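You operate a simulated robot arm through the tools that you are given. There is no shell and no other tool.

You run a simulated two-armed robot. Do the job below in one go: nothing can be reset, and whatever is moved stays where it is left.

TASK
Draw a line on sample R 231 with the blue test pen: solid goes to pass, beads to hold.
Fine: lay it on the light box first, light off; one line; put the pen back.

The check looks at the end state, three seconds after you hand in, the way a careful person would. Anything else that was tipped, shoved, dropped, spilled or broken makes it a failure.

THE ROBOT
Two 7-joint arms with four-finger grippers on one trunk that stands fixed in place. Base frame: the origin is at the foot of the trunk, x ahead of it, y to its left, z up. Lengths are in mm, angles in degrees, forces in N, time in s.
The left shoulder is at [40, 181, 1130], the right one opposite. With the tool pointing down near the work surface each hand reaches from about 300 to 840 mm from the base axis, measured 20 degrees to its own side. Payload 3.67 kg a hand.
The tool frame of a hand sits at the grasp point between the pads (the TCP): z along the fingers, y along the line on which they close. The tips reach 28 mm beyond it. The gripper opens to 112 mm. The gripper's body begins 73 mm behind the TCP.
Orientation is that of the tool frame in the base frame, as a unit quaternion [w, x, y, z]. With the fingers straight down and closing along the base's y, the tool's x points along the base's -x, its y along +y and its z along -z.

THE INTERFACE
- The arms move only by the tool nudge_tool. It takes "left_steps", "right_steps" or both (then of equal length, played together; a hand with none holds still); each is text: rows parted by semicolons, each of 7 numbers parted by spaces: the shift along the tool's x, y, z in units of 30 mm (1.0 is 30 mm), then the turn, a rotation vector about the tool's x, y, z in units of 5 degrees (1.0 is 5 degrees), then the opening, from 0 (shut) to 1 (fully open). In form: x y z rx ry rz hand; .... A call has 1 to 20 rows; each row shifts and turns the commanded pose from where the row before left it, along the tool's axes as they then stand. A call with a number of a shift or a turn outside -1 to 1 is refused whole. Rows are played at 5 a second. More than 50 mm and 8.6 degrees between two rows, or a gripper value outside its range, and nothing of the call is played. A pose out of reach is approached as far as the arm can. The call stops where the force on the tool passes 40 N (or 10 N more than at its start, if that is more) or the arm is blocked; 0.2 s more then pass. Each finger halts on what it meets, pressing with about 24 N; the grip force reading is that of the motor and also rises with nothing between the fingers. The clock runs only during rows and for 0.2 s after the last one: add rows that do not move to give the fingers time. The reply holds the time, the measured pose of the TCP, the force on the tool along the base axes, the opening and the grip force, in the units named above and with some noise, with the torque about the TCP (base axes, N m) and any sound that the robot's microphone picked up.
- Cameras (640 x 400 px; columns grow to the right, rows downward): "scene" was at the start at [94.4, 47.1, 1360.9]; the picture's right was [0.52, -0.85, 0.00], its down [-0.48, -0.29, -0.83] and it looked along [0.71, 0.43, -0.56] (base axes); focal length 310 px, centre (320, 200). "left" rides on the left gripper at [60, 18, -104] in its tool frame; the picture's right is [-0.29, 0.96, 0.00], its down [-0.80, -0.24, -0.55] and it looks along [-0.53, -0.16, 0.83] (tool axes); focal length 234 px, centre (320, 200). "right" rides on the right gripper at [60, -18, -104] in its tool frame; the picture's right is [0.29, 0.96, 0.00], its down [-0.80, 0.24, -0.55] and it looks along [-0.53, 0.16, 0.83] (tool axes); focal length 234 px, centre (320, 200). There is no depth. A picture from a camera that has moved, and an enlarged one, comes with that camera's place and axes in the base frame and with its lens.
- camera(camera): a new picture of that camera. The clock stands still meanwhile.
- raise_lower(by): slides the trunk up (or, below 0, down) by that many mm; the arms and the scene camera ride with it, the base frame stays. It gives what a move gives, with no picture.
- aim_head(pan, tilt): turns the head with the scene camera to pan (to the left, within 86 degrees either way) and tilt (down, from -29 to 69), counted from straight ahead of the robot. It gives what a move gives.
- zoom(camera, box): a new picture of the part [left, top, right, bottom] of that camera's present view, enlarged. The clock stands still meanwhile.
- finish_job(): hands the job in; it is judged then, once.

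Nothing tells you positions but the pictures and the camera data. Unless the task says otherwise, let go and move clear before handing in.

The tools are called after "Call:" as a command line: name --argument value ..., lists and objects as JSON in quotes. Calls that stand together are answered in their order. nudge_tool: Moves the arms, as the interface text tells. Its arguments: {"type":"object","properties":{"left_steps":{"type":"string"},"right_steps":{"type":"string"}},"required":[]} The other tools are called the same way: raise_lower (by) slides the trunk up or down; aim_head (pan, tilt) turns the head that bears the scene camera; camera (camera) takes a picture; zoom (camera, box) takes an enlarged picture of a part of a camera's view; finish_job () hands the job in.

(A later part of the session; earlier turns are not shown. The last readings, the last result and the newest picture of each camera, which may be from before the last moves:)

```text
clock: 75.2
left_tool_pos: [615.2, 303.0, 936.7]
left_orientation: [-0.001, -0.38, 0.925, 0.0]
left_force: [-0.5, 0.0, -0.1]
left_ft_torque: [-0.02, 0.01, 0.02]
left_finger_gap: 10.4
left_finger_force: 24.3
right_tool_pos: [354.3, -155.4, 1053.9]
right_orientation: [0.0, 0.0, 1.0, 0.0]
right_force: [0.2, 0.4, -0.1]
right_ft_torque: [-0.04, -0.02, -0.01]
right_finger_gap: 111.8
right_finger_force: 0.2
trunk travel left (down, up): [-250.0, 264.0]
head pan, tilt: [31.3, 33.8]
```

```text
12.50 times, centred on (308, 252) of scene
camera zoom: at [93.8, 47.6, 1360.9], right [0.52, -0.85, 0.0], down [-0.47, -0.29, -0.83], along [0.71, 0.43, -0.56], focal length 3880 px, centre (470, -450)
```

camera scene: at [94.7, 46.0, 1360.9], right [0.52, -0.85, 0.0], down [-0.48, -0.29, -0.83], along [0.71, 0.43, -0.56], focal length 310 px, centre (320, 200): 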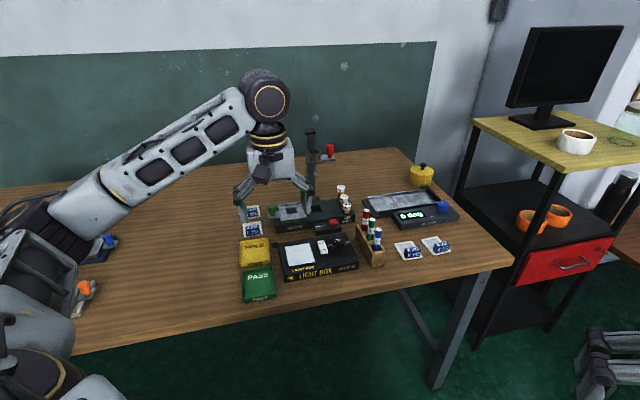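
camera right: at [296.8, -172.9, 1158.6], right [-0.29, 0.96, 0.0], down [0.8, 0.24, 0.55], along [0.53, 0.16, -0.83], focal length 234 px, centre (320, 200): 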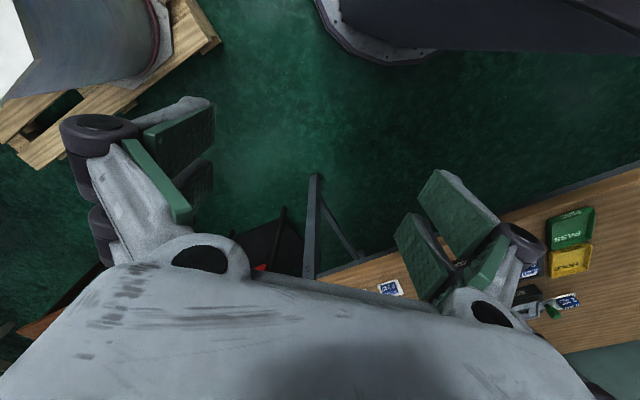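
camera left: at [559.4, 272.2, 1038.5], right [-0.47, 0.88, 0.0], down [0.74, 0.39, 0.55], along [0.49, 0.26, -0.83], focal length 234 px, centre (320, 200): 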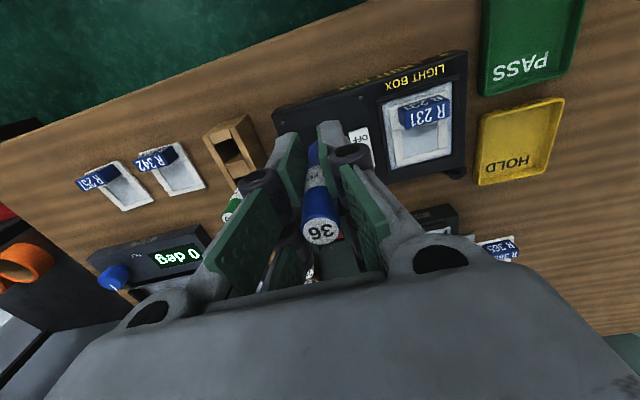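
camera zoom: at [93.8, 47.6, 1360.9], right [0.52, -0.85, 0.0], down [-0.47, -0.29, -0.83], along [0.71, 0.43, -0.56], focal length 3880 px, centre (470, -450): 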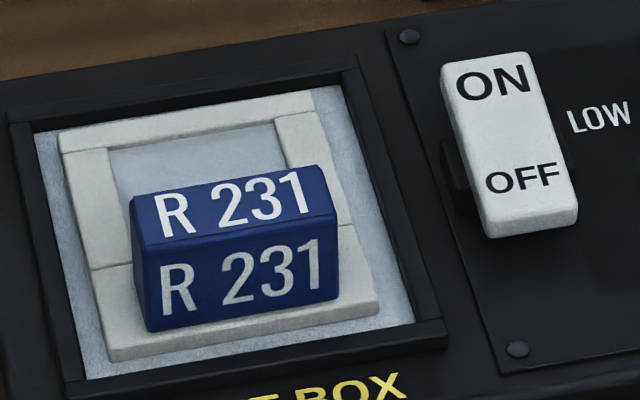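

There's still no mark, although the nib clearly rubs the plate. I suspect the force varied too much along the stroke, so I'll repeat it on the same path with tight force feedback in 2–3 mm segments, keeping steady light contact all the way.

Call:
nudge_tool --left_steps "-.4125 .6975 0 0 0 0 0;-.4125 .6975 0 0 0 0 0;-.4125 .6975 0 0 0 0 0;-.4125 .6975 0 0 0 0 0;0 0 .7 0 0 0 0;0 0 .7 0 0 0 0;0 0 .7 0 0 0 0;0 0 .25 0 0 0 0;0 0 .01 0 0 0 0;0 0 0 0 0 0 0"

Call:
nudge_tool --left_steps "0 0 .01 0 0 0 0;0 0 0 0 0 0 0"

Call:
nudge_tool --left_steps "0 0 .01 0 0 0 0;0 0 0 0 0 0 0"

```text
clock: 77.4
left_tool_pos: [592.0, 397.1, 864.3]
left_orientation: [0.0, -0.38, 0.925, 0.0]
left_force: [0.2, 0.0, 0.0]
left_ft_torque: [-0.02, 0.03, 0.0]
left_finger_gap: 10.6
left_finger_force: 24.0
right_tool_pos: [356.6, -154.8, 1053.3]
right_orientation: [0.0, 0.0, 1.0, 0.0]
right_force: [0.4, 0.1, -0.4]
right_ft_torque: [0.0, -0.05, -0.02]
right_finger_gap: 111.8
right_finger_force: 0.0
trunk travel left (down, up): [-250.0, 264.0]
head pan, tilt: [31.3, 33.8]
```

```text
clock: 78.0
left_tool_pos: [590.9, 396.4, 863.7]
left_orientation: [0.001, -0.38, 0.925, 0.0]
left_force: [-0.1, -0.1, 0.1]
left_ft_torque: [0.01, -0.01, -0.01]
left_finger_gap: 10.7
left_finger_force: 23.7
right_tool_pos: [355.5, -155.3, 1053.5]
right_orientation: [0.001, 0.0, 1.0, 0.0]
right_force: [0.0, -0.2, -0.2]
right_ft_torque: [0.02, 0.01, 0.0]
right_finger_gap: 111.9
right_finger_force: 0.2
trunk travel left (down, up): [-250.0, 264.0]
head pan, tilt: [31.3, 33.8]
```

```text
clock: 78.6
left_tool_pos: [591.6, 396.6, 864.7]
left_orientation: [0.0, -0.381, 0.925, 0.0]
left_force: [0.1, 0.2, 0.5]
left_ft_torque: [0.0, 0.0, 0.05]
left_finger_gap: 10.3
left_finger_force: 24.5
right_tool_pos: [356.4, -155.7, 1054.3]
right_orientation: [0.001, 0.0, 1.0, 0.0]
right_force: [0.4, 0.5, -0.1]
right_ft_torque: [0.03, 0.0, 0.01]
right_finger_gap: 112.2
right_finger_force: 0.1
trunk travel left (down, up): [-250.0, 264.0]
head pan, tilt: [31.3, 33.8]
```

Call:
nudge_tool --left_steps "0 0 .01 0 0 0 0;0 0 0 0 0 0 0"

Call:
nudge_tool --left_steps "0 0 .01 0 0 0 0;0 0 0 0 0 0 0"

Call:
nudge_tool --left_steps "0 0 .01 0 0 0 0;0 0 0 0 0 0 0"

```text
clock: 79.2
left_tool_pos: [591.5, 396.9, 863.7]
left_orientation: [0.001, -0.38, 0.925, 0.0]
left_force: [-0.2, -0.2, 1.4]
left_ft_torque: [-0.02, 0.01, 0.01]
left_finger_gap: 10.3
left_finger_force: 24.1
right_tool_pos: [355.9, -155.6, 1052.3]
right_orientation: [0.0, 0.0, 1.0, 0.0]
right_force: [0.5, 0.2, -0.1]
right_ft_torque: [0.0, 0.01, 0.02]
right_finger_gap: 111.9
right_finger_force: 0.0
trunk travel left (down, up): [-250.0, 264.0]
head pan, tilt: [31.3, 33.8]
```

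```text
clock: 79.8
left_tool_pos: [591.6, 397.4, 863.2]
left_orientation: [0.001, -0.38, 0.925, 0.0]
left_force: [-0.7, 0.4, 5.0]
left_ft_torque: [0.0, 0.02, -0.02]
left_finger_gap: 10.5
left_finger_force: 23.7
right_tool_pos: [355.9, -155.1, 1052.8]
right_orientation: [0.0, 0.001, 1.0, 0.0]
right_force: [0.0, -0.6, 0.0]
right_ft_torque: [-0.01, -0.01, -0.01]
right_finger_gap: 111.8
right_finger_force: 0.0
trunk travel left (down, up): [-250.0, 264.0]
head pan, tilt: [31.3, 33.8]
```

```text
clock: 80.4
left_tool_pos: [590.8, 397.2, 863.6]
left_orientation: [0.002, -0.381, 0.925, 0.001]
left_force: [0.4, 1.8, 8.5]
left_ft_torque: [0.11, 0.01, 0.0]
left_finger_gap: 10.6
left_finger_force: 23.8
right_tool_pos: [355.8, -155.3, 1053.6]
right_orientation: [-0.001, 0.0, 1.0, 0.0]
right_force: [-0.9, 0.4, -0.3]
right_ft_torque: [0.03, -0.02, -0.01]
right_finger_gap: 112.0
right_finger_force: 0.0
trunk travel left (down, up): [-250.0, 264.0]
head pan, tilt: [31.3, 33.8]
```

Call:
nudge_tool --left_steps "0 0 -.01 0 0 0 0;0 .03 0 0 0 0 0;0 .03 0 0 0 0 0"

Call:
nudge_tool --left_steps "0 .03 0 0 0 0 0;0 .03 0 0 0 0 0"

Call:
nudge_tool --left_steps "0 .03 0 0 0 0 0;0 .03 0 0 0 0 0"

```text
clock: 81.2
left_tool_pos: [591.2, 397.0, 863.6]
left_orientation: [0.001, -0.381, 0.925, 0.0]
left_force: [3.9, -1.5, 12.1]
left_ft_torque: [-0.04, -0.26, 0.0]
left_finger_gap: 10.5
left_finger_force: 24.3
right_tool_pos: [354.6, -155.8, 1053.5]
right_orientation: [0.0, 0.0, 1.0, 0.001]
right_force: [-0.2, -0.1, 0.0]
right_ft_torque: [0.0, 0.0, 0.02]
right_finger_gap: 112.0
right_finger_force: 0.0
trunk travel left (down, up): [-250.0, 264.0]
head pan, tilt: [31.3, 33.8]
```

```text
clock: 81.8
left_tool_pos: [588.5, 397.3, 863.5]
left_orientation: [0.0, -0.38, 0.925, 0.0]
left_force: [3.6, -1.8, 9.5]
left_ft_torque: [-0.17, -0.16, -0.01]
left_finger_gap: 10.5
left_finger_force: 23.6
right_tool_pos: [355.8, -156.2, 1053.1]
right_orientation: [0.0, 0.0, 1.0, 0.0]
right_force: [-1.0, -0.2, -0.2]
right_ft_torque: [-0.03, 0.02, 0.01]
right_finger_gap: 112.0
right_finger_force: 0.0
trunk travel left (down, up): [-250.0, 264.0]
head pan, tilt: [31.3, 33.8]
```

```text
clock: 82.4
left_tool_pos: [587.7, 399.7, 863.7]
left_orientation: [0.0, -0.381, 0.925, 0.0]
left_force: [0.5, -2.6, 9.2]
left_ft_torque: [-0.21, -0.1, -0.01]
left_finger_gap: 10.4
left_finger_force: 24.4
right_tool_pos: [355.7, -154.9, 1053.4]
right_orientation: [0.0, 0.0, 1.0, 0.0]
right_force: [0.3, -0.5, -1.0]
right_ft_torque: [0.02, 0.02, -0.01]
right_finger_gap: 111.9
right_finger_force: 0.1
trunk travel left (down, up): [-250.0, 264.0]
head pan, tilt: [31.3, 33.8]
```

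Call:
nudge_tool --left_steps "0 .03 -.006 0 0 0 0;0 .03 -.004 0 0 0 0"

Call:
nudge_tool --left_steps "0 .03 -.002 0 0 0 0;0 .03 0 0 0 0 0"

Call:
nudge_tool --left_steps "0 .03 0 0 0 0 0;0 .03 0 0 0 0 0"

```text
clock: 83.0
left_tool_pos: [586.7, 400.9, 864.1]
left_orientation: [0.0, -0.38, 0.925, 0.001]
left_force: [0.8, -1.5, 8.4]
left_ft_torque: [-0.13, -0.07, 0.03]
left_finger_gap: 10.2
left_finger_force: 24.0
right_tool_pos: [354.6, -156.4, 1054.1]
right_orientation: [0.0, 0.0, 1.0, -0.001]
right_force: [-0.5, -0.4, 0.5]
right_ft_torque: [-0.02, -0.01, -0.03]
right_finger_gap: 111.9
right_finger_force: 0.0
trunk travel left (down, up): [-250.0, 264.0]
head pan, tilt: [31.3, 33.8]
```

```text
clock: 83.6
left_tool_pos: [585.2, 403.2, 864.2]
left_orientation: [0.0, -0.38, 0.925, 0.001]
left_force: [1.8, -1.3, 3.7]
left_ft_torque: [-0.04, -0.12, -0.01]
left_finger_gap: 10.5
left_finger_force: 24.6
right_tool_pos: [355.6, -154.7, 1054.6]
right_orientation: [0.0, 0.0, 1.0, 0.001]
right_force: [1.2, -0.9, 0.4]
right_ft_torque: [0.0, 0.04, 0.01]
right_finger_gap: 112.0
right_finger_force: 0.1
trunk travel left (down, up): [-250.0, 264.0]
head pan, tilt: [31.3, 33.8]
```

```text
clock: 84.2
left_tool_pos: [584.0, 404.3, 863.7]
left_orientation: [0.0, -0.38, 0.925, 0.001]
left_force: [0.5, -0.5, 0.0]
left_ft_torque: [-0.04, -0.01, -0.04]
left_finger_gap: 10.7
left_finger_force: 24.0
right_tool_pos: [355.4, -155.4, 1053.0]
right_orientation: [0.0, 0.0, 1.0, 0.0]
right_force: [-0.4, -1.4, 0.5]
right_ft_torque: [0.0, -0.02, 0.0]
right_finger_gap: 112.0
right_finger_force: 0.1
trunk travel left (down, up): [-250.0, 264.0]
head pan, tilt: [31.3, 33.8]
```

Call:
nudge_tool --left_steps "0 0 .015 0 0 0 0;0 .03 .004 0 0 0 0;0 .03 .004 0 0 0 0"

Call:
nudge_tool --left_steps "0 .03 .004 0 0 0 0;0 .03 .004 0 0 0 0"

Call:
nudge_tool --left_steps "0 .03 .003 0 0 0 0;0 .03 .003 0 0 0 0"

```text
clock: 85.0
left_tool_pos: [583.4, 404.8, 863.7]
left_orientation: [0.0, -0.38, 0.925, -0.001]
left_force: [0.9, -0.6, 4.1]
left_ft_torque: [-0.01, -0.1, 0.06]
left_finger_gap: 10.5
left_finger_force: 23.8
right_tool_pos: [356.1, -155.8, 1053.2]
right_orientation: [0.0, 0.0, 1.0, -0.001]
right_force: [-0.5, -0.9, 1.0]
right_ft_torque: [-0.02, 0.01, 0.02]
right_finger_gap: 112.2
right_finger_force: 0.0
trunk travel left (down, up): [-250.0, 264.0]
head pan, tilt: [31.3, 33.8]
```

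```text
clock: 85.6
left_tool_pos: [581.1, 406.7, 863.5]
left_orientation: [0.0, -0.38, 0.925, -0.001]
left_force: [1.5, -1.2, 6.6]
left_ft_torque: [-0.07, -0.1, -0.03]
left_finger_gap: 10.5
left_finger_force: 23.8
right_tool_pos: [354.7, -155.5, 1053.1]
right_orientation: [0.0, 0.0, 1.0, 0.0]
right_force: [0.2, 0.1, -0.1]
right_ft_torque: [0.0, 0.01, 0.0]
right_finger_gap: 112.0
right_finger_force: 0.1
trunk travel left (down, up): [-250.0, 264.0]
head pan, tilt: [31.3, 33.8]
```

```text
clock: 86.2
left_tool_pos: [579.4, 406.9, 862.6]
left_orientation: [0.0, -0.38, 0.925, 0.0]
left_force: [2.6, -2.1, 9.8]
left_ft_torque: [-0.19, -0.13, 0.0]
left_finger_gap: 10.4
left_finger_force: 24.3
right_tool_pos: [355.4, -155.7, 1053.0]
right_orientation: [0.0, 0.0, 1.0, 0.0]
right_force: [1.2, -0.9, -0.5]
right_ft_torque: [-0.03, 0.02, -0.03]
right_finger_gap: 112.0
right_finger_force: 0.0
trunk travel left (down, up): [-250.0, 264.0]
head pan, tilt: [31.3, 33.8]
```

Call:
nudge_tool --left_steps "0 .033 -.002 0 0 0 0;0 .033 -.001 0 0 0 0;0 .033 0 0 0 0 0"

Call:
nudge_tool --left_steps "0 .033 0 0 0 0 0;0 .033 .001 0 0 0 0;0 .033 .001 0 0 0 0"

Call:
nudge_tool --left_steps "0 .033 .001 0 0 0 0;0 .033 .001 0 0 0 0;0 .033 .001 0 0 0 0"

```text
clock: 87.0
left_tool_pos: [578.7, 410.3, 862.6]
left_orientation: [0.0, -0.38, 0.925, 0.0]
left_force: [2.1, -2.1, 9.1]
left_ft_torque: [-0.09, -0.15, -0.04]
left_finger_gap: 10.5
left_finger_force: 23.9
right_tool_pos: [354.5, -155.1, 1053.1]
right_orientation: [0.0, 0.0, 1.0, 0.0]
right_force: [-0.1, 0.2, -0.1]
right_ft_torque: [-0.01, -0.02, -0.02]
right_finger_gap: 112.1
right_finger_force: 0.1
trunk travel left (down, up): [-250.0, 264.0]
head pan, tilt: [31.3, 33.8]
```

```text
clock: 87.8
left_tool_pos: [575.9, 412.2, 863.1]
left_orientation: [-0.001, -0.38, 0.925, 0.0]
left_force: [1.7, -1.5, 5.8]
left_ft_torque: [-0.1, -0.03, -0.01]
left_finger_gap: 10.5
left_finger_force: 24.2
right_tool_pos: [355.4, -156.1, 1053.7]
right_orientation: [-0.001, 0.0, 1.0, 0.0]
right_force: [-0.4, -0.2, 0.2]
right_ft_torque: [0.02, 0.02, -0.02]
right_finger_gap: 112.1
right_finger_force: 0.1
trunk travel left (down, up): [-250.0, 264.0]
head pan, tilt: [31.3, 33.8]
```

```text
clock: 88.6
left_tool_pos: [573.3, 413.9, 864.2]
left_orientation: [0.0, -0.38, 0.925, 0.0]
left_force: [1.2, -2.3, 6.7]
left_ft_torque: [-0.14, -0.07, 0.04]
left_finger_gap: 10.7
left_finger_force: 23.8
right_tool_pos: [355.4, -156.6, 1053.6]
right_orientation: [-0.001, 0.0, 1.0, 0.0]
right_force: [0.5, 0.1, -0.4]
right_ft_torque: [-0.01, 0.04, 0.02]
right_finger_gap: 112.1
right_finger_force: 0.2
trunk travel left (down, up): [-250.0, 264.0]
head pan, tilt: [31.3, 33.8]
```

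Call:
nudge_tool --left_steps "0 .033 .001 0 0 0 0;0 .033 .001 0 0 0 0;0 .033 .001 0 0 0 0;0 0 -.203 0 0 0 0;0 0 -.6 0 0 0 0;0 0 -.6 0 0 0 0;0 0 -.6 0 0 0 0;.55 0 -.2 0 0 0 0;.55 0 -.127 0 0 0 0;.55 0 -.1 0 0 0 0;0 -.932 0 0 0 0 0;0 -.932 0 0 0 0 0;0 -.932 0 0 0 0 0;0 -.93 0 0 0 0 0;0 0 0 0 0 0 0"

Call:
zoom --camera "left" --box '[388, 100, 448, 160]'

Call:
zoom --camera "scene" --box '[325, 185, 365, 240]'

Call:
zoom --camera "left" --box '[295, 130, 345, 250]'

```text
clock: 91.8
left_tool_pos: [617.0, 302.8, 936.8]
left_orientation: [0.0, -0.38, 0.925, 0.0]
left_force: [0.5, -0.4, -0.1]
left_ft_torque: [0.03, 0.0, 0.01]
left_finger_gap: 10.6
left_finger_force: 24.3
right_tool_pos: [356.9, -155.9, 1053.7]
right_orientation: [0.001, 0.0, 1.0, 0.0]
right_force: [0.2, -0.2, 0.2]
right_ft_torque: [-0.01, 0.01, -0.01]
right_finger_gap: 111.9
right_finger_force: 0.0
trunk travel left (down, up): [-250.0, 264.0]
head pan, tilt: [31.3, 33.8]
```

```text
6.67 times, centred on (418, 130) of left
camera zoom: at [561.5, 272.5, 1040.2], right [-0.47, 0.88, 0.0], down [0.73, 0.39, 0.55], along [0.49, 0.26, -0.83], focal length 1561 px, centre (-333, 667)
```

zoom: 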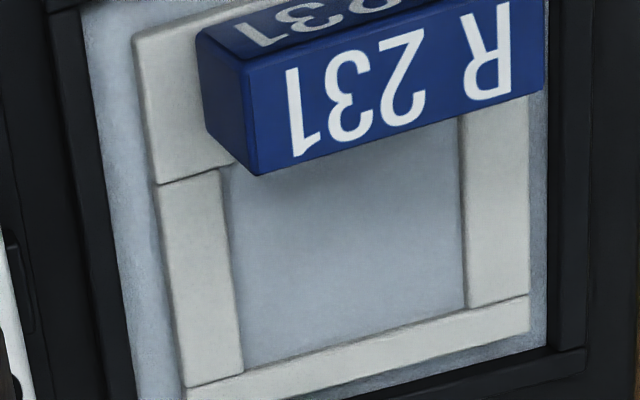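

```text
7.27 times, centred on (345, 212) of scene
camera zoom: at [93.8, 47.6, 1360.9], right [0.52, -0.85, 0.0], down [-0.47, -0.29, -0.83], along [0.71, 0.43, -0.56], focal length 2258 px, centre (138, 109)
```

zoom: 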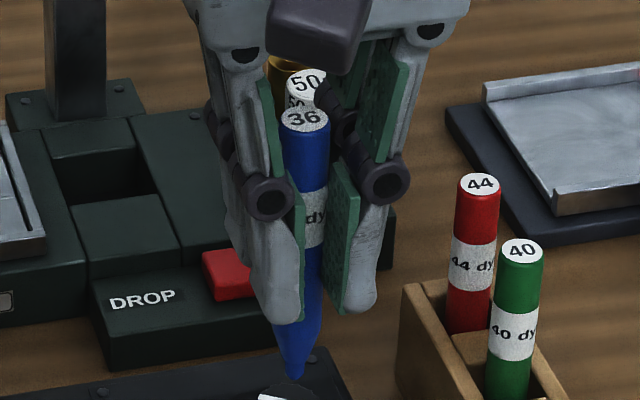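

```text
3.33 times, centred on (320, 190) of left
camera zoom: at [561.5, 272.5, 1040.2], right [-0.47, 0.88, 0.0], down [0.73, 0.39, 0.55], along [0.49, 0.26, -0.83], focal length 781 px, centre (320, 233)
```

zoom: 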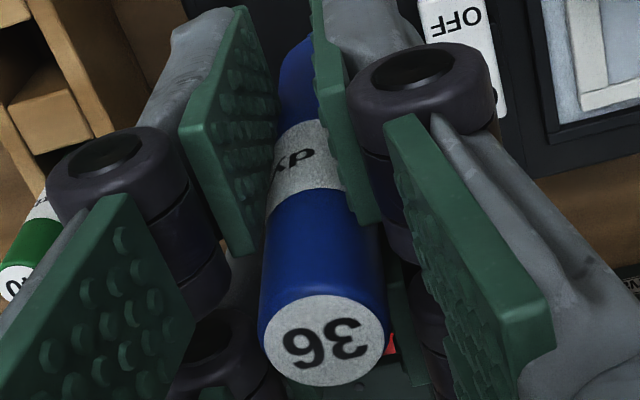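

Call:
zoom --camera "scene" --box '[352, 200, 392, 250]'

Call:
zoom --camera "left" --box '[200, 150, 260, 230]'

Call:
zoom --camera "left" --box '[305, 140, 335, 180]'

```text
8.00 times, centred on (372, 225) of scene
camera zoom: at [93.8, 47.6, 1360.9], right [0.52, -0.85, 0.0], down [-0.47, -0.29, -0.83], along [0.71, 0.43, -0.56], focal length 2484 px, centre (-96, 0)
```

zoom: 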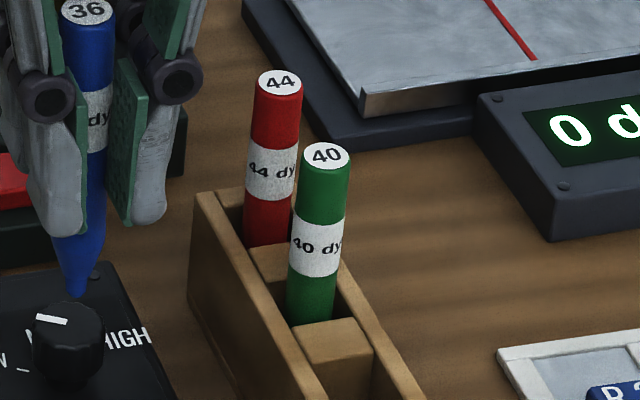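

```text
5.00 times, centred on (230, 190) of left
camera zoom: at [561.5, 272.5, 1040.2], right [-0.47, 0.88, 0.0], down [0.73, 0.39, 0.55], along [0.49, 0.26, -0.83], focal length 1171 px, centre (770, 250)
```

zoom: 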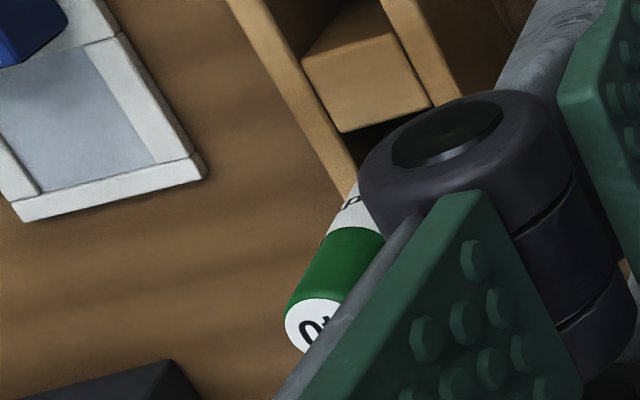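

```text
10.00 times, centred on (320, 160) of left
camera zoom: at [561.5, 272.5, 1040.2], right [-0.47, 0.88, 0.0], down [0.73, 0.39, 0.55], along [0.49, 0.26, -0.83], focal length 2342 px, centre (320, 600)
```

zoom: 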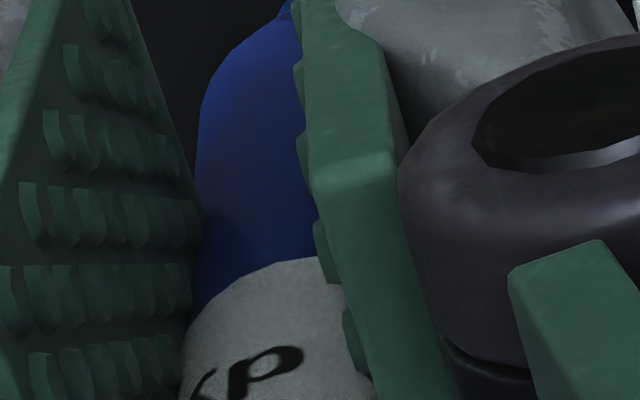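

Pressing harder doesn't help, and at higher force the pen tilts or creeps in the fingers. I'll try once more on the same path with really light contact (about 1–2 N), which should stay stable along the whole stroke.

Call:
nudge_tool --left_steps "-.4125 .7 0 0 0 0 0;-.4125 .7 0 0 0 0 0;-.4125 .7 0 0 0 0 0;-.4125 .7 0 0 0 0 0;0 0 .7 0 0 0 0;0 0 .7 0 0 0 0;0 0 .7 0 0 0 0;0 0 .28 0 0 0 0;0 0 .01 0 0 0 0;0 0 0 0 0 0 0"

Call:
nudge_tool --left_steps "0 0 .01 0 0 0 0;0 0 0 0 0 0 0;0 0 0 0 0 0 0"

Call:
nudge_tool --left_steps "0 0 .008 0 0 0 0;0 0 0 0 0 0 0;0 0 0 0 0 0 0"

Call:
nudge_tool --left_steps "0 0 .006 0 0 0 0;0 0 0 0 0 0 0;0 0 0 0 0 0 0"

```text
clock: 94.0
left_tool_pos: [593.1, 397.2, 864.5]
left_orientation: [0.002, -0.381, 0.925, 0.0]
left_force: [1.5, 0.9, 8.1]
left_ft_torque: [0.02, -0.11, 0.03]
left_finger_gap: 10.3
left_finger_force: 24.2
right_tool_pos: [355.3, -154.7, 1053.8]
right_orientation: [-0.001, 0.0, 1.0, 0.0]
right_force: [0.8, 0.4, -0.4]
right_ft_torque: [-0.01, 0.01, -0.02]
right_finger_gap: 112.1
right_finger_force: 0.1
trunk travel left (down, up): [-250.0, 264.0]
head pan, tilt: [31.3, 33.8]
```

```text
clock: 94.8
left_tool_pos: [591.2, 397.0, 865.1]
left_orientation: [0.0, -0.381, 0.925, 0.0]
left_force: [1.7, 0.7, 11.6]
left_ft_torque: [0.02, -0.1, 0.02]
left_finger_gap: 10.5
left_finger_force: 24.0
right_tool_pos: [355.4, -156.3, 1053.2]
right_orientation: [0.0, 0.0, 1.0, 0.0]
right_force: [-0.6, -0.6, -0.5]
right_ft_torque: [-0.01, -0.03, -0.02]
right_finger_gap: 112.0
right_finger_force: 0.0
trunk travel left (down, up): [-250.0, 264.0]
head pan, tilt: [31.3, 33.8]
```

```text
clock: 95.6
left_tool_pos: [591.6, 396.6, 863.7]
left_orientation: [0.0, -0.381, 0.925, 0.001]
left_force: [0.0, -0.6, 2.2]
left_ft_torque: [-0.01, 0.08, 0.0]
left_finger_gap: 10.4
left_finger_force: 24.3
right_tool_pos: [355.7, -155.9, 1052.3]
right_orientation: [0.0, 0.0, 1.0, 0.0]
right_force: [0.2, 0.1, -0.3]
right_ft_torque: [-0.03, -0.02, 0.02]
right_finger_gap: 111.9
right_finger_force: 0.1
trunk travel left (down, up): [-250.0, 264.0]
head pan, tilt: [31.3, 33.8]
```

```text
clock: 96.4
left_tool_pos: [592.0, 397.0, 864.4]
left_orientation: [0.0, -0.38, 0.925, 0.0]
left_force: [-0.1, 0.4, 2.2]
left_ft_torque: [0.01, 0.05, -0.01]
left_finger_gap: 10.4
left_finger_force: 23.6
right_tool_pos: [355.6, -155.3, 1053.4]
right_orientation: [0.0, 0.0, 1.0, 0.0]
right_force: [0.0, 0.2, 0.3]
right_ft_torque: [0.01, 0.02, -0.01]
right_finger_gap: 111.9
right_finger_force: 0.1
trunk travel left (down, up): [-250.0, 264.0]
head pan, tilt: [31.3, 33.8]
```

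Call:
nudge_tool --left_steps "0 .03 0 0 0 0 0;0 .03 0 0 0 0 0;0 .03 0 0 0 0 0"

Call:
nudge_tool --left_steps "0 .03 0 0 0 0 0;0 .03 0 0 0 0 0;0 .03 0 0 0 0 0"

Call:
zoom --camera "left" --box '[230, 70, 390, 260]'

```text
clock: 97.2
left_tool_pos: [588.8, 398.6, 863.5]
left_orientation: [0.0, -0.381, 0.925, 0.0]
left_force: [0.9, -0.7, 4.4]
left_ft_torque: [-0.02, -0.09, 0.01]
left_finger_gap: 10.5
left_finger_force: 24.1
right_tool_pos: [356.4, -156.1, 1052.8]
right_orientation: [-0.001, 0.0, 1.0, 0.0]
right_force: [0.3, 1.2, 0.2]
right_ft_torque: [0.03, 0.02, 0.03]
right_finger_gap: 112.0
right_finger_force: 0.0
trunk travel left (down, up): [-250.0, 264.0]
head pan, tilt: [31.3, 33.8]
```

```text
clock: 98.0
left_tool_pos: [587.6, 400.3, 863.7]
left_orientation: [0.0, -0.38, 0.925, 0.0]
left_force: [1.3, -0.4, 1.3]
left_ft_torque: [-0.05, -0.03, 0.01]
left_finger_gap: 10.5
left_finger_force: 23.8
right_tool_pos: [355.9, -156.0, 1053.8]
right_orientation: [0.001, 0.001, 1.0, 0.0]
right_force: [-0.4, 0.3, 0.2]
right_ft_torque: [0.0, 0.02, -0.02]
right_finger_gap: 111.9
right_finger_force: 0.1
trunk travel left (down, up): [-250.0, 264.0]
head pan, tilt: [31.3, 33.8]
```

```text
2.11 times, centred on (310, 165) of left
camera zoom: at [532.5, 369.7, 967.1], right [-0.47, 0.88, 0.0], down [0.74, 0.39, 0.55], along [0.49, 0.26, -0.83], focal length 493 px, centre (341, 274)
```

zoom: 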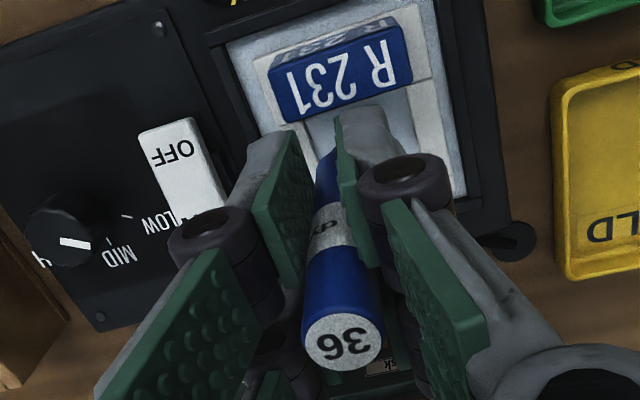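

Call:
nudge_tool --left_steps "0 .03 .003 0 0 0 0;0 .03 .001 0 0 0 0;0 .03 .001 0 0 0 0"

Call:
nudge_tool --left_steps "0 .03 .001 0 0 0 0;0 .03 .001 0 0 0 0;0 .03 .001 0 0 0 0"

Call:
nudge_tool --left_steps "0 .03 .001 0 0 0 0;0 .03 .001 0 0 0 0;0 .03 .001 0 0 0 0"

```text
clock: 98.8
left_tool_pos: [585.1, 400.2, 863.9]
left_orientation: [0.0, -0.38, 0.925, -0.001]
left_force: [0.7, 0.1, 2.6]
left_ft_torque: [-0.04, -0.03, -0.01]
left_finger_gap: 10.4
left_finger_force: 24.4
right_tool_pos: [355.6, -155.3, 1053.2]
right_orientation: [-0.001, 0.0, 1.0, -0.001]
right_force: [0.0, 1.0, 0.6]
right_ft_torque: [0.01, 0.01, -0.01]
right_finger_gap: 112.2
right_finger_force: 0.0
trunk travel left (down, up): [-250.0, 264.0]
head pan, tilt: [31.3, 33.8]
```

```text
clock: 99.6
left_tool_pos: [584.3, 404.0, 861.9]
left_orientation: [0.0, -0.381, 0.925, 0.0]
left_force: [1.7, -0.2, 4.7]
left_ft_torque: [-0.03, -0.09, 0.02]
left_finger_gap: 10.6
left_finger_force: 24.4
right_tool_pos: [355.6, -155.0, 1053.4]
right_orientation: [0.0, -0.001, 1.0, -0.001]
right_force: [-0.5, 0.7, -0.1]
right_ft_torque: [-0.04, 0.01, 0.01]
right_finger_gap: 112.0
right_finger_force: 0.0
trunk travel left (down, up): [-250.0, 264.0]
head pan, tilt: [31.3, 33.8]
```

```text
clock: 100.4
left_tool_pos: [582.2, 406.1, 862.6]
left_orientation: [0.0, -0.38, 0.925, 0.0]
left_force: [0.9, -1.0, 2.5]
left_ft_torque: [-0.01, -0.04, 0.02]
left_finger_gap: 10.7
left_finger_force: 24.1
right_tool_pos: [356.3, -155.2, 1052.7]
right_orientation: [0.0, -0.001, 1.0, 0.001]
right_force: [0.6, -0.3, 0.1]
right_ft_torque: [0.01, -0.02, 0.01]
right_finger_gap: 112.0
right_finger_force: 0.1
trunk travel left (down, up): [-250.0, 264.0]
head pan, tilt: [31.3, 33.8]
```

Call:
nudge_tool --left_steps "0 .03 .001 0 0 0 0;0 .03 .001 0 0 0 0;0 .03 .001 0 0 0 0"

Call:
nudge_tool --left_steps "0 .03 .001 0 0 0 0;0 .03 .001 0 0 0 0;0 .03 .001 0 0 0 0"

Call:
nudge_tool --left_steps "0 .03 .001 0 0 0 0;0 .03 .001 0 0 0 0;0 .03 .001 0 0 0 0"

Call:
nudge_tool --left_steps "0 .03 .001 0 0 0 0;0 .03 .001 0 0 0 0;0 .03 .001 0 0 0 0;0 .03 .001 0 0 0 0"

```text
clock: 101.2
left_tool_pos: [579.3, 407.1, 863.6]
left_orientation: [0.0, -0.38, 0.925, 0.001]
left_force: [0.6, -1.4, 3.4]
left_ft_torque: [-0.07, -0.06, -0.04]
left_finger_gap: 10.3
left_finger_force: 23.9
right_tool_pos: [356.5, -155.7, 1053.0]
right_orientation: [0.0, 0.0, 1.0, 0.0]
right_force: [0.2, 0.5, -0.2]
right_ft_torque: [0.0, 0.02, 0.02]
right_finger_gap: 112.1
right_finger_force: 0.1
trunk travel left (down, up): [-250.0, 264.0]
head pan, tilt: [31.3, 33.8]
```

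```text
clock: 102.0
left_tool_pos: [577.2, 409.7, 862.9]
left_orientation: [0.001, -0.38, 0.925, -0.001]
left_force: [0.9, -0.3, 2.6]
left_ft_torque: [-0.01, -0.02, -0.01]
left_finger_gap: 10.6
left_finger_force: 23.9
right_tool_pos: [356.1, -154.6, 1052.9]
right_orientation: [0.0, 0.0, 1.0, 0.0]
right_force: [-0.1, 0.8, -0.3]
right_ft_torque: [0.0, 0.01, 0.01]
right_finger_gap: 112.0
right_finger_force: 0.1
trunk travel left (down, up): [-250.0, 264.0]
head pan, tilt: [31.3, 33.8]
```

```text
clock: 102.8
left_tool_pos: [576.8, 411.8, 862.7]
left_orientation: [0.0, -0.38, 0.925, 0.0]
left_force: [0.8, -0.3, 2.9]
left_ft_torque: [-0.05, 0.0, -0.01]
left_finger_gap: 10.6
left_finger_force: 23.7
right_tool_pos: [356.2, -154.6, 1052.3]
right_orientation: [0.0, 0.0, 1.0, 0.0]
right_force: [0.3, 0.1, -0.9]
right_ft_torque: [-0.02, 0.02, 0.01]
right_finger_gap: 112.0
right_finger_force: 0.1
trunk travel left (down, up): [-250.0, 264.0]
head pan, tilt: [31.3, 33.8]
```

```text
clock: 103.8
left_tool_pos: [574.5, 415.4, 863.6]
left_orientation: [-0.001, -0.381, 0.925, 0.001]
left_force: [0.8, -0.5, 5.4]
left_ft_torque: [-0.04, -0.08, -0.01]
left_finger_gap: 10.5
left_finger_force: 24.2
right_tool_pos: [355.1, -155.2, 1053.5]
right_orientation: [0.0, 0.0, 1.0, 0.0]
right_force: [-0.2, -0.5, 0.4]
right_ft_torque: [-0.04, 0.0, 0.01]
right_finger_gap: 112.2
right_finger_force: 0.0
trunk travel left (down, up): [-250.0, 264.0]
head pan, tilt: [31.3, 33.8]
```

Steady 2–5 N contact over the whole stroke this time. I'm finishing the last bit, lifting straight off and checking.

Call:
nudge_tool --left_steps "0 .03 .001 0 0 0 0;0 .03 .001 0 0 0 0;0 0 -.2 0 0 0 0;0 0 -.6 0 0 0 0;0 0 -.6 0 0 0 0;0 0 -.6 0 0 0 0;.55 0 -.2 0 0 0 0;.55 0 -.14 0 0 0 0;.55 0 -.1 0 0 0 0;0 -.925 0 0 0 0 0;0 -.925 0 0 0 0 0;0 -.925 0 0 0 0 0;0 -.925 0 0 0 0 0;0 0 0 0 0 0 0"

Call:
zoom --camera "left" --box '[388, 100, 448, 160]'

Call:
zoom --camera "scene" --box '[288, 236, 328, 268]'

```text
clock: 106.8
left_tool_pos: [616.1, 303.2, 936.2]
left_orientation: [0.001, -0.38, 0.925, 0.001]
left_force: [0.5, 0.1, -1.2]
left_ft_torque: [-0.03, 0.0, -0.03]
left_finger_gap: 10.7
left_finger_force: 24.1
right_tool_pos: [355.5, -154.0, 1053.6]
right_orientation: [0.0, 0.001, 1.0, 0.0]
right_force: [-0.6, 0.4, -0.1]
right_ft_torque: [-0.03, -0.01, 0.03]
right_finger_gap: 112.3
right_finger_force: 0.0
trunk travel left (down, up): [-250.0, 264.0]
head pan, tilt: [31.3, 33.8]
```

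```text
6.67 times, centred on (418, 130) of left
camera zoom: at [560.4, 272.3, 1039.4], right [-0.47, 0.88, 0.0], down [0.73, 0.39, 0.55], along [0.49, 0.26, -0.83], focal length 1561 px, centre (-333, 667)
```

zoom: 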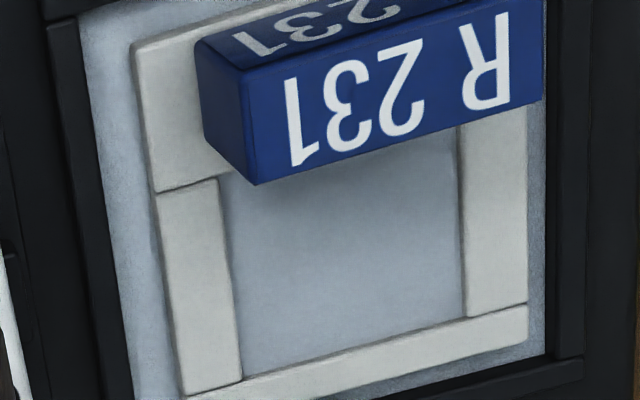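

```text
12.50 times, centred on (308, 252) of scene
camera zoom: at [93.8, 47.6, 1360.9], right [0.52, -0.85, 0.0], down [-0.47, -0.29, -0.83], along [0.71, 0.43, -0.56], focal length 3880 px, centre (470, -450)
```

zoom: 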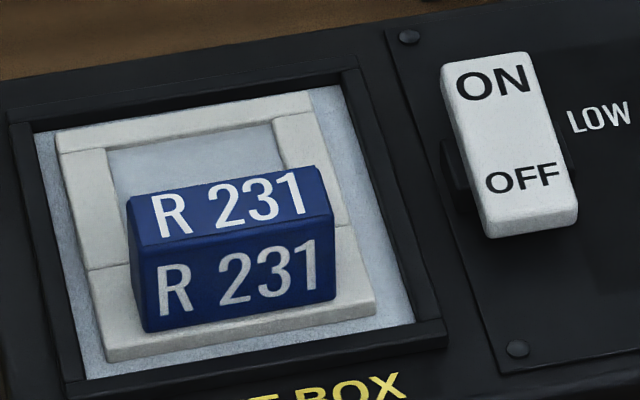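

Contact was continuous and there's still no ink. I'll touch down further back on the plate, where the scene camera can see the nib itself, to check what's actually touching.

Call:
nudge_tool --left_steps "-.5175 .81 0 0 0 0 0;-.5175 .81 0 0 0 0 0;-.5175 .81 0 0 0 0 0;-.5175 .81 0 0 0 0 0;0 0 .7 0 0 0 0;0 0 .7 0 0 0 0;0 0 .7 0 0 0 0;0 0 .28 0 0 0 0;0 0 .02 0 0 0 0;0 0 0 0 0 0 0"

Call:
nudge_tool --left_steps "0 0 .01 0 0 0 0;0 0 0 0 0 0 0;0 0 0 0 0 0 0"

Call:
zoom --camera "scene" --box '[293, 232, 321, 258]'

```text
clock: 109.0
left_tool_pos: [590.5, 414.6, 865.4]
left_orientation: [0.0, -0.38, 0.925, 0.0]
left_force: [0.1, -0.1, 0.6]
left_ft_torque: [0.02, -0.01, 0.0]
left_finger_gap: 10.6
left_finger_force: 24.3
right_tool_pos: [355.6, -154.3, 1052.9]
right_orientation: [0.0, 0.001, 1.0, 0.0]
right_force: [-1.4, 0.1, 0.1]
right_ft_torque: [-0.01, 0.0, -0.01]
right_finger_gap: 111.8
right_finger_force: 0.1
trunk travel left (down, up): [-250.0, 264.0]
head pan, tilt: [31.3, 33.8]
```

```text
clock: 109.8
left_tool_pos: [591.8, 415.2, 864.1]
left_orientation: [0.0, -0.381, 0.925, 0.0]
left_force: [0.0, -0.1, -0.4]
left_ft_torque: [0.0, 0.01, 0.01]
left_finger_gap: 10.6
left_finger_force: 24.5
right_tool_pos: [357.3, -155.5, 1054.1]
right_orientation: [0.0, 0.0, 1.0, 0.0]
right_force: [0.6, -0.5, 0.3]
right_ft_torque: [0.02, -0.01, -0.02]
right_finger_gap: 112.0
right_finger_force: 0.1
trunk travel left (down, up): [-250.0, 264.0]
head pan, tilt: [31.3, 33.8]
```

```text
15.38 times, centred on (307, 245) of scene
camera zoom: at [94.5, 47.0, 1360.8], right [0.52, -0.85, 0.0], down [-0.48, -0.29, -0.83], along [0.71, 0.43, -0.56], focal length 4776 px, centre (520, -492)
```

zoom: 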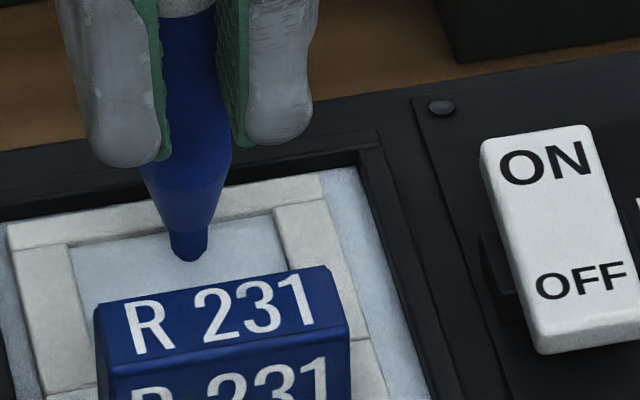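

Call:
nudge_tool --left_steps "0 0 .015 0 0 0 0;0 0 0 0 0 0 0;0 0 0 0 0 0 0"

Call:
nudge_tool --left_steps "0 0 .015 0 0 0 0;0 0 0 0 0 0 0;0 0 0 0 0 0 0"

Call:
zoom --camera "scene" --box '[293, 232, 321, 258]'

```text
clock: 110.6
left_tool_pos: [590.5, 414.7, 863.6]
left_orientation: [0.0, -0.38, 0.925, 0.001]
left_force: [0.1, -0.8, -0.1]
left_ft_torque: [0.0, -0.01, 0.03]
left_finger_gap: 10.6
left_finger_force: 24.1
right_tool_pos: [356.6, -154.5, 1053.0]
right_orientation: [0.0, 0.0, 1.0, 0.0]
right_force: [0.1, 0.0, 0.4]
right_ft_torque: [-0.02, -0.01, 0.0]
right_finger_gap: 111.9
right_finger_force: 0.0
trunk travel left (down, up): [-250.0, 264.0]
head pan, tilt: [31.3, 33.8]
```

```text
clock: 111.4
left_tool_pos: [591.1, 415.5, 862.9]
left_orientation: [0.0, -0.38, 0.925, 0.0]
left_force: [1.5, 0.8, 4.0]
left_ft_torque: [0.04, -0.07, -0.02]
left_finger_gap: 10.5
left_finger_force: 24.2
right_tool_pos: [355.5, -156.1, 1052.9]
right_orientation: [0.0, 0.0, 1.0, 0.0]
right_force: [-0.2, 0.0, -0.2]
right_ft_torque: [0.0, 0.01, -0.01]
right_finger_gap: 112.0
right_finger_force: 0.1
trunk travel left (down, up): [-250.0, 264.0]
head pan, tilt: [31.3, 33.8]
```

```text
15.38 times, centred on (307, 245) of scene
camera zoom: at [94.2, 46.8, 1360.9], right [0.52, -0.85, 0.0], down [-0.48, -0.29, -0.83], along [0.71, 0.43, -0.56], focal length 4776 px, centre (520, -492)
```

zoom: 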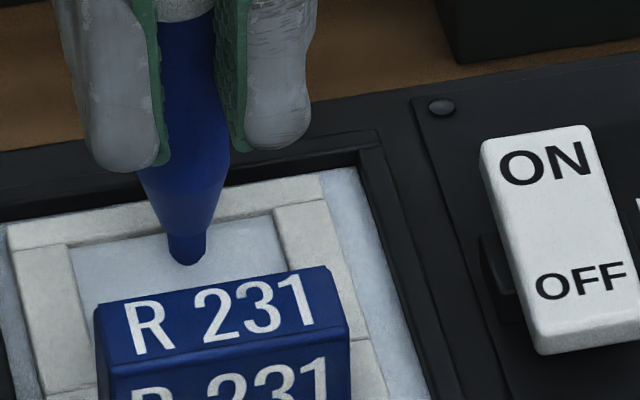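

The nib is clearly on the plate here (4 N) with no ink dot. The one thing I haven't tried is a brisker stroke, as these pens are normally used, so I'll do a quick one along the middle of the plate.

Call:
nudge_tool --left_steps "0 0 -.15 0 0 0 0;.16 -.22 0 0 0 0 0;.16 -.22 0 0 0 0 0;0 0 .1 0 0 0 0;0 0 .02 0 0 0 0;0 0 0 0 0 0 0"

Call:
nudge_tool --left_steps "0 0 .01 0 0 0 0;0 0 0 0 0 0 0;0 0 0 0 0 0 0"

```text
clock: 112.8
left_tool_pos: [593.8, 398.6, 863.0]
left_orientation: [0.0, -0.38, 0.925, 0.0]
left_force: [0.9, 0.1, 1.1]
left_ft_torque: [-0.01, -0.02, -0.01]
left_finger_gap: 10.5
left_finger_force: 24.1
right_tool_pos: [355.9, -154.6, 1052.3]
right_orientation: [-0.001, 0.001, 1.0, 0.001]
right_force: [-0.6, 0.6, -0.4]
right_ft_torque: [0.01, -0.02, 0.02]
right_finger_gap: 111.9
right_finger_force: 0.1
trunk travel left (down, up): [-250.0, 264.0]
head pan, tilt: [31.3, 33.8]
```

```text
clock: 113.6
left_tool_pos: [593.6, 400.0, 863.1]
left_orientation: [0.0, -0.381, 0.924, 0.0]
left_force: [-1.0, -0.6, 2.5]
left_ft_torque: [-0.02, 0.04, -0.03]
left_finger_gap: 10.5
left_finger_force: 24.4
right_tool_pos: [355.8, -155.1, 1053.4]
right_orientation: [0.0, 0.0, 1.0, 0.001]
right_force: [-0.4, 0.5, -0.8]
right_ft_torque: [0.02, 0.01, 0.01]
right_finger_gap: 111.9
right_finger_force: 0.0
trunk travel left (down, up): [-250.0, 264.0]
head pan, tilt: [31.3, 33.8]
```

Call:
nudge_tool --left_steps "0 0 .01 0 0 0 0;0 .3 .008 0 0 0 0;0 .3 .008 0 0 0 0;0 .3 .006 0 0 0 0;0 0 0 0 0 0 0"

Call:
nudge_tool --left_steps "0 0 -.2 0 0 0 0;0 0 -.6 0 0 0 0;0 0 -.6 0 0 0 0;0 0 -.6 0 0 0 0;.55 0 -.2 0 0 0 0;.6 0 -.14 0 0 0 0;.6 0 -.112 0 0 0 0;0 -.925 0 0 0 0 0;0 -.925 0 0 0 0 0;0 -.925 0 0 0 0 0;0 -.925 0 0 0 0 0;0 0 0 0 0 0 0"

Call:
zoom --camera "left" --box '[388, 100, 448, 160]'

```text
clock: 114.8
left_tool_pos: [575.1, 417.6, 862.6]
left_orientation: [0.0, -0.38, 0.925, 0.0]
left_force: [-0.2, -0.5, -1.0]
left_ft_torque: [0.01, -0.01, 0.0]
left_finger_gap: 10.3
left_finger_force: 23.7
right_tool_pos: [356.6, -155.0, 1053.4]
right_orientation: [0.0, 0.0, 1.0, 0.0]
right_force: [-0.5, -0.3, -0.5]
right_ft_torque: [0.0, 0.01, -0.03]
right_finger_gap: 111.8
right_finger_force: 0.0
trunk travel left (down, up): [-250.0, 264.0]
head pan, tilt: [31.3, 33.8]
```

```text
clock: 117.4
left_tool_pos: [616.0, 301.7, 938.0]
left_orientation: [0.0, -0.381, 0.925, 0.0]
left_force: [0.0, 0.7, 0.6]
left_ft_torque: [0.0, -0.03, -0.02]
left_finger_gap: 10.5
left_finger_force: 23.7
right_tool_pos: [355.2, -153.3, 1053.6]
right_orientation: [0.001, 0.0, 1.0, 0.001]
right_force: [-0.4, -0.9, 0.8]
right_ft_torque: [-0.01, -0.01, 0.04]
right_finger_gap: 111.6
right_finger_force: 0.2
trunk travel left (down, up): [-250.0, 264.0]
head pan, tilt: [31.3, 33.8]
```

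```text
6.67 times, centred on (418, 130) of left
camera zoom: at [561.1, 272.0, 1041.1], right [-0.47, 0.88, 0.0], down [0.73, 0.39, 0.55], along [0.49, 0.26, -0.83], focal length 1561 px, centre (-333, 667)
```

zoom: 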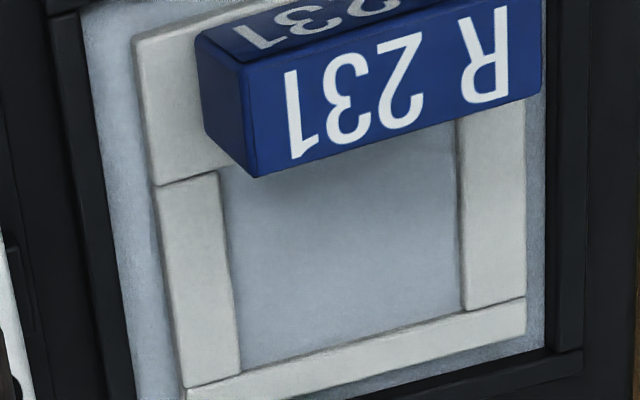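

I want to know whether the nib really sits down on the recessed plate or rides at rim height. I'll touch down near the back and slide gently toward the inner rim edge to feel for a step.

Call:
nudge_tool --left_steps "-.5175 .81 0 0 0 0 0;-.5175 .81 0 0 0 0 0;-.5175 .81 0 0 0 0 0;-.5175 .81 0 0 0 0 0;0 0 .7 0 0 0 0;0 0 .7 0 0 0 0;0 0 .7 0 0 0 0;0 0 .3 0 0 0 0;0 0 .025 0 0 0 0;0 0 0 0 0 0 0"

Call:
nudge_tool --left_steps "0 0 .01 0 0 0 0;0 0 0 0 0 0 0;0 0 0 0 0 0 0"

Call:
nudge_tool --left_steps "0 0 .01 0 0 0 0;0 0 0 0 0 0 0;0 0 0 0 0 0 0"

```text
clock: 119.6
left_tool_pos: [592.8, 415.5, 863.8]
left_orientation: [0.0, -0.381, 0.925, -0.001]
left_force: [0.1, -0.1, 0.3]
left_ft_torque: [0.0, -0.01, 0.01]
left_finger_gap: 10.5
left_finger_force: 24.1
right_tool_pos: [356.5, -154.1, 1053.2]
right_orientation: [0.0, 0.0, 1.0, 0.0]
right_force: [-0.7, 0.3, 0.5]
right_ft_torque: [-0.01, 0.02, 0.0]
right_finger_gap: 111.9
right_finger_force: 0.0
trunk travel left (down, up): [-250.0, 264.0]
head pan, tilt: [31.3, 33.8]
```

```text
clock: 120.4
left_tool_pos: [591.0, 413.8, 865.0]
left_orientation: [0.0, -0.38, 0.925, 0.0]
left_force: [0.1, 0.0, 0.1]
left_ft_torque: [0.01, -0.02, 0.0]
left_finger_gap: 10.5
left_finger_force: 24.1
right_tool_pos: [356.8, -155.5, 1053.5]
right_orientation: [0.0, 0.0, 1.0, 0.0]
right_force: [0.7, -0.3, 0.5]
right_ft_torque: [0.0, -0.02, 0.0]
right_finger_gap: 111.9
right_finger_force: 0.0
trunk travel left (down, up): [-250.0, 264.0]
head pan, tilt: [31.3, 33.8]
```

```text
clock: 121.2
left_tool_pos: [591.7, 415.1, 862.8]
left_orientation: [0.0, -0.38, 0.925, -0.001]
left_force: [0.1, -0.6, 0.0]
left_ft_torque: [-0.03, -0.01, 0.0]
left_finger_gap: 10.5
left_finger_force: 24.2
right_tool_pos: [354.8, -156.1, 1053.0]
right_orientation: [0.0, -0.001, 1.0, 0.0]
right_force: [0.0, -0.6, 0.7]
right_ft_torque: [-0.03, -0.01, 0.0]
right_finger_gap: 111.9
right_finger_force: 0.1
trunk travel left (down, up): [-250.0, 264.0]
head pan, tilt: [31.3, 33.8]
```

Call:
nudge_tool --left_steps "0 0 .01 0 0 0 0;0 0 0 0 0 0 0"

Call:
nudge_tool --left_steps "0 0 .01 0 0 0 0;0 0 0 0 0 0 0"

Call:
nudge_tool --left_steps "0 0 .01 0 0 0 0;0 0 0 0 0 0 0"

```text
clock: 121.8
left_tool_pos: [591.5, 416.3, 863.6]
left_orientation: [0.0, -0.38, 0.925, 0.001]
left_force: [0.3, 0.6, 2.5]
left_ft_torque: [0.0, -0.04, 0.0]
left_finger_gap: 10.5
left_finger_force: 24.1
right_tool_pos: [356.2, -155.8, 1053.9]
right_orientation: [0.0, -0.001, 1.0, 0.0]
right_force: [0.3, 0.4, -0.8]
right_ft_torque: [-0.02, -0.02, 0.0]
right_finger_gap: 111.9
right_finger_force: 0.1
trunk travel left (down, up): [-250.0, 264.0]
head pan, tilt: [31.3, 33.8]
```

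```text
clock: 122.4
left_tool_pos: [591.1, 414.5, 862.4]
left_orientation: [0.0, -0.381, 0.925, 0.0]
left_force: [1.1, 0.5, 5.5]
left_ft_torque: [0.0, -0.07, 0.01]
left_finger_gap: 10.4
left_finger_force: 24.0
right_tool_pos: [356.5, -155.5, 1053.9]
right_orientation: [0.0, 0.0, 1.0, 0.0]
right_force: [0.3, 0.1, -0.7]
right_ft_torque: [0.02, 0.03, 0.0]
right_finger_gap: 112.1
right_finger_force: 0.1
trunk travel left (down, up): [-250.0, 264.0]
head pan, tilt: [31.3, 33.8]
```

```text
clock: 123.0
left_tool_pos: [592.7, 414.8, 862.6]
left_orientation: [0.001, -0.38, 0.925, 0.001]
left_force: [1.0, 1.3, 9.4]
left_ft_torque: [0.09, -0.1, 0.01]
left_finger_gap: 10.4
left_finger_force: 24.0
right_tool_pos: [355.2, -156.5, 1053.3]
right_orientation: [0.001, 0.0, 1.0, 0.0]
right_force: [0.1, 0.0, 0.4]
right_ft_torque: [-0.02, -0.03, 0.04]
right_finger_gap: 112.0
right_finger_force: 0.1
trunk travel left (down, up): [-250.0, 264.0]
head pan, tilt: [31.3, 33.8]
```

Call:
nudge_tool --left_steps "-.03 0 -.01 0 0 0 0;-.03 0 0 0 0 0 0"

Call:
nudge_tool --left_steps "-.03 0 0 0 0 0 0;-.03 0 0 0 0 0 0"

Call:
nudge_tool --left_steps "-.03 0 0 0 0 0 0;-.03 0 0 0 0 0 0"

Call:
zoom --camera "scene" --box '[293, 232, 321, 258]'

```text
clock: 123.6
left_tool_pos: [591.7, 415.0, 863.3]
left_orientation: [0.0, -0.38, 0.925, -0.001]
left_force: [-2.9, -0.4, 8.1]
left_ft_torque: [-0.13, 0.15, 0.01]
left_finger_gap: 10.5
left_finger_force: 23.6
right_tool_pos: [355.7, -156.3, 1054.0]
right_orientation: [-0.001, 0.0, 1.0, 0.001]
right_force: [1.0, 0.3, 0.1]
right_ft_torque: [-0.02, -0.01, 0.05]
right_finger_gap: 111.9
right_finger_force: 0.0
trunk travel left (down, up): [-250.0, 264.0]
head pan, tilt: [31.3, 33.8]
```

```text
clock: 124.2
left_tool_pos: [594.0, 417.1, 862.6]
left_orientation: [0.001, -0.38, 0.925, 0.0]
left_force: [-2.0, -1.2, 5.9]
left_ft_torque: [-0.15, 0.09, 0.02]
left_finger_gap: 10.4
left_finger_force: 24.0
right_tool_pos: [355.0, -154.3, 1052.9]
right_orientation: [0.0, 0.0, 1.0, 0.0]
right_force: [0.4, 0.9, 0.0]
right_ft_torque: [0.01, 0.0, -0.02]
right_finger_gap: 111.8
right_finger_force: 0.1
trunk travel left (down, up): [-250.0, 264.0]
head pan, tilt: [31.3, 33.8]
```

```text
clock: 124.8
left_tool_pos: [594.1, 418.2, 863.4]
left_orientation: [0.0, -0.38, 0.925, 0.0]
left_force: [-1.6, -2.5, 6.4]
left_ft_torque: [-0.15, 0.15, -0.01]
left_finger_gap: 10.6
left_finger_force: 24.5
right_tool_pos: [355.9, -155.2, 1052.7]
right_orientation: [0.0, 0.0, 1.0, 0.0]
right_force: [-0.7, -0.7, -0.3]
right_ft_torque: [0.0, -0.02, -0.01]
right_finger_gap: 111.8
right_finger_force: 0.0
trunk travel left (down, up): [-250.0, 264.0]
head pan, tilt: [31.3, 33.8]
```

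```text
15.38 times, centred on (307, 245) of scene
camera zoom: at [93.6, 46.3, 1361.0], right [0.52, -0.85, 0.0], down [-0.47, -0.29, -0.83], along [0.71, 0.43, -0.56], focal length 4776 px, centre (520, -492)
```

zoom: 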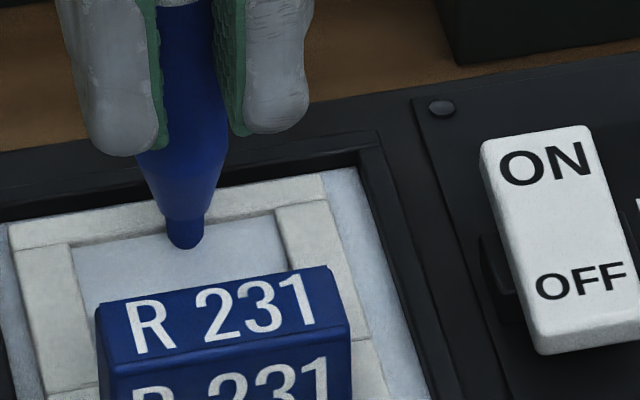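

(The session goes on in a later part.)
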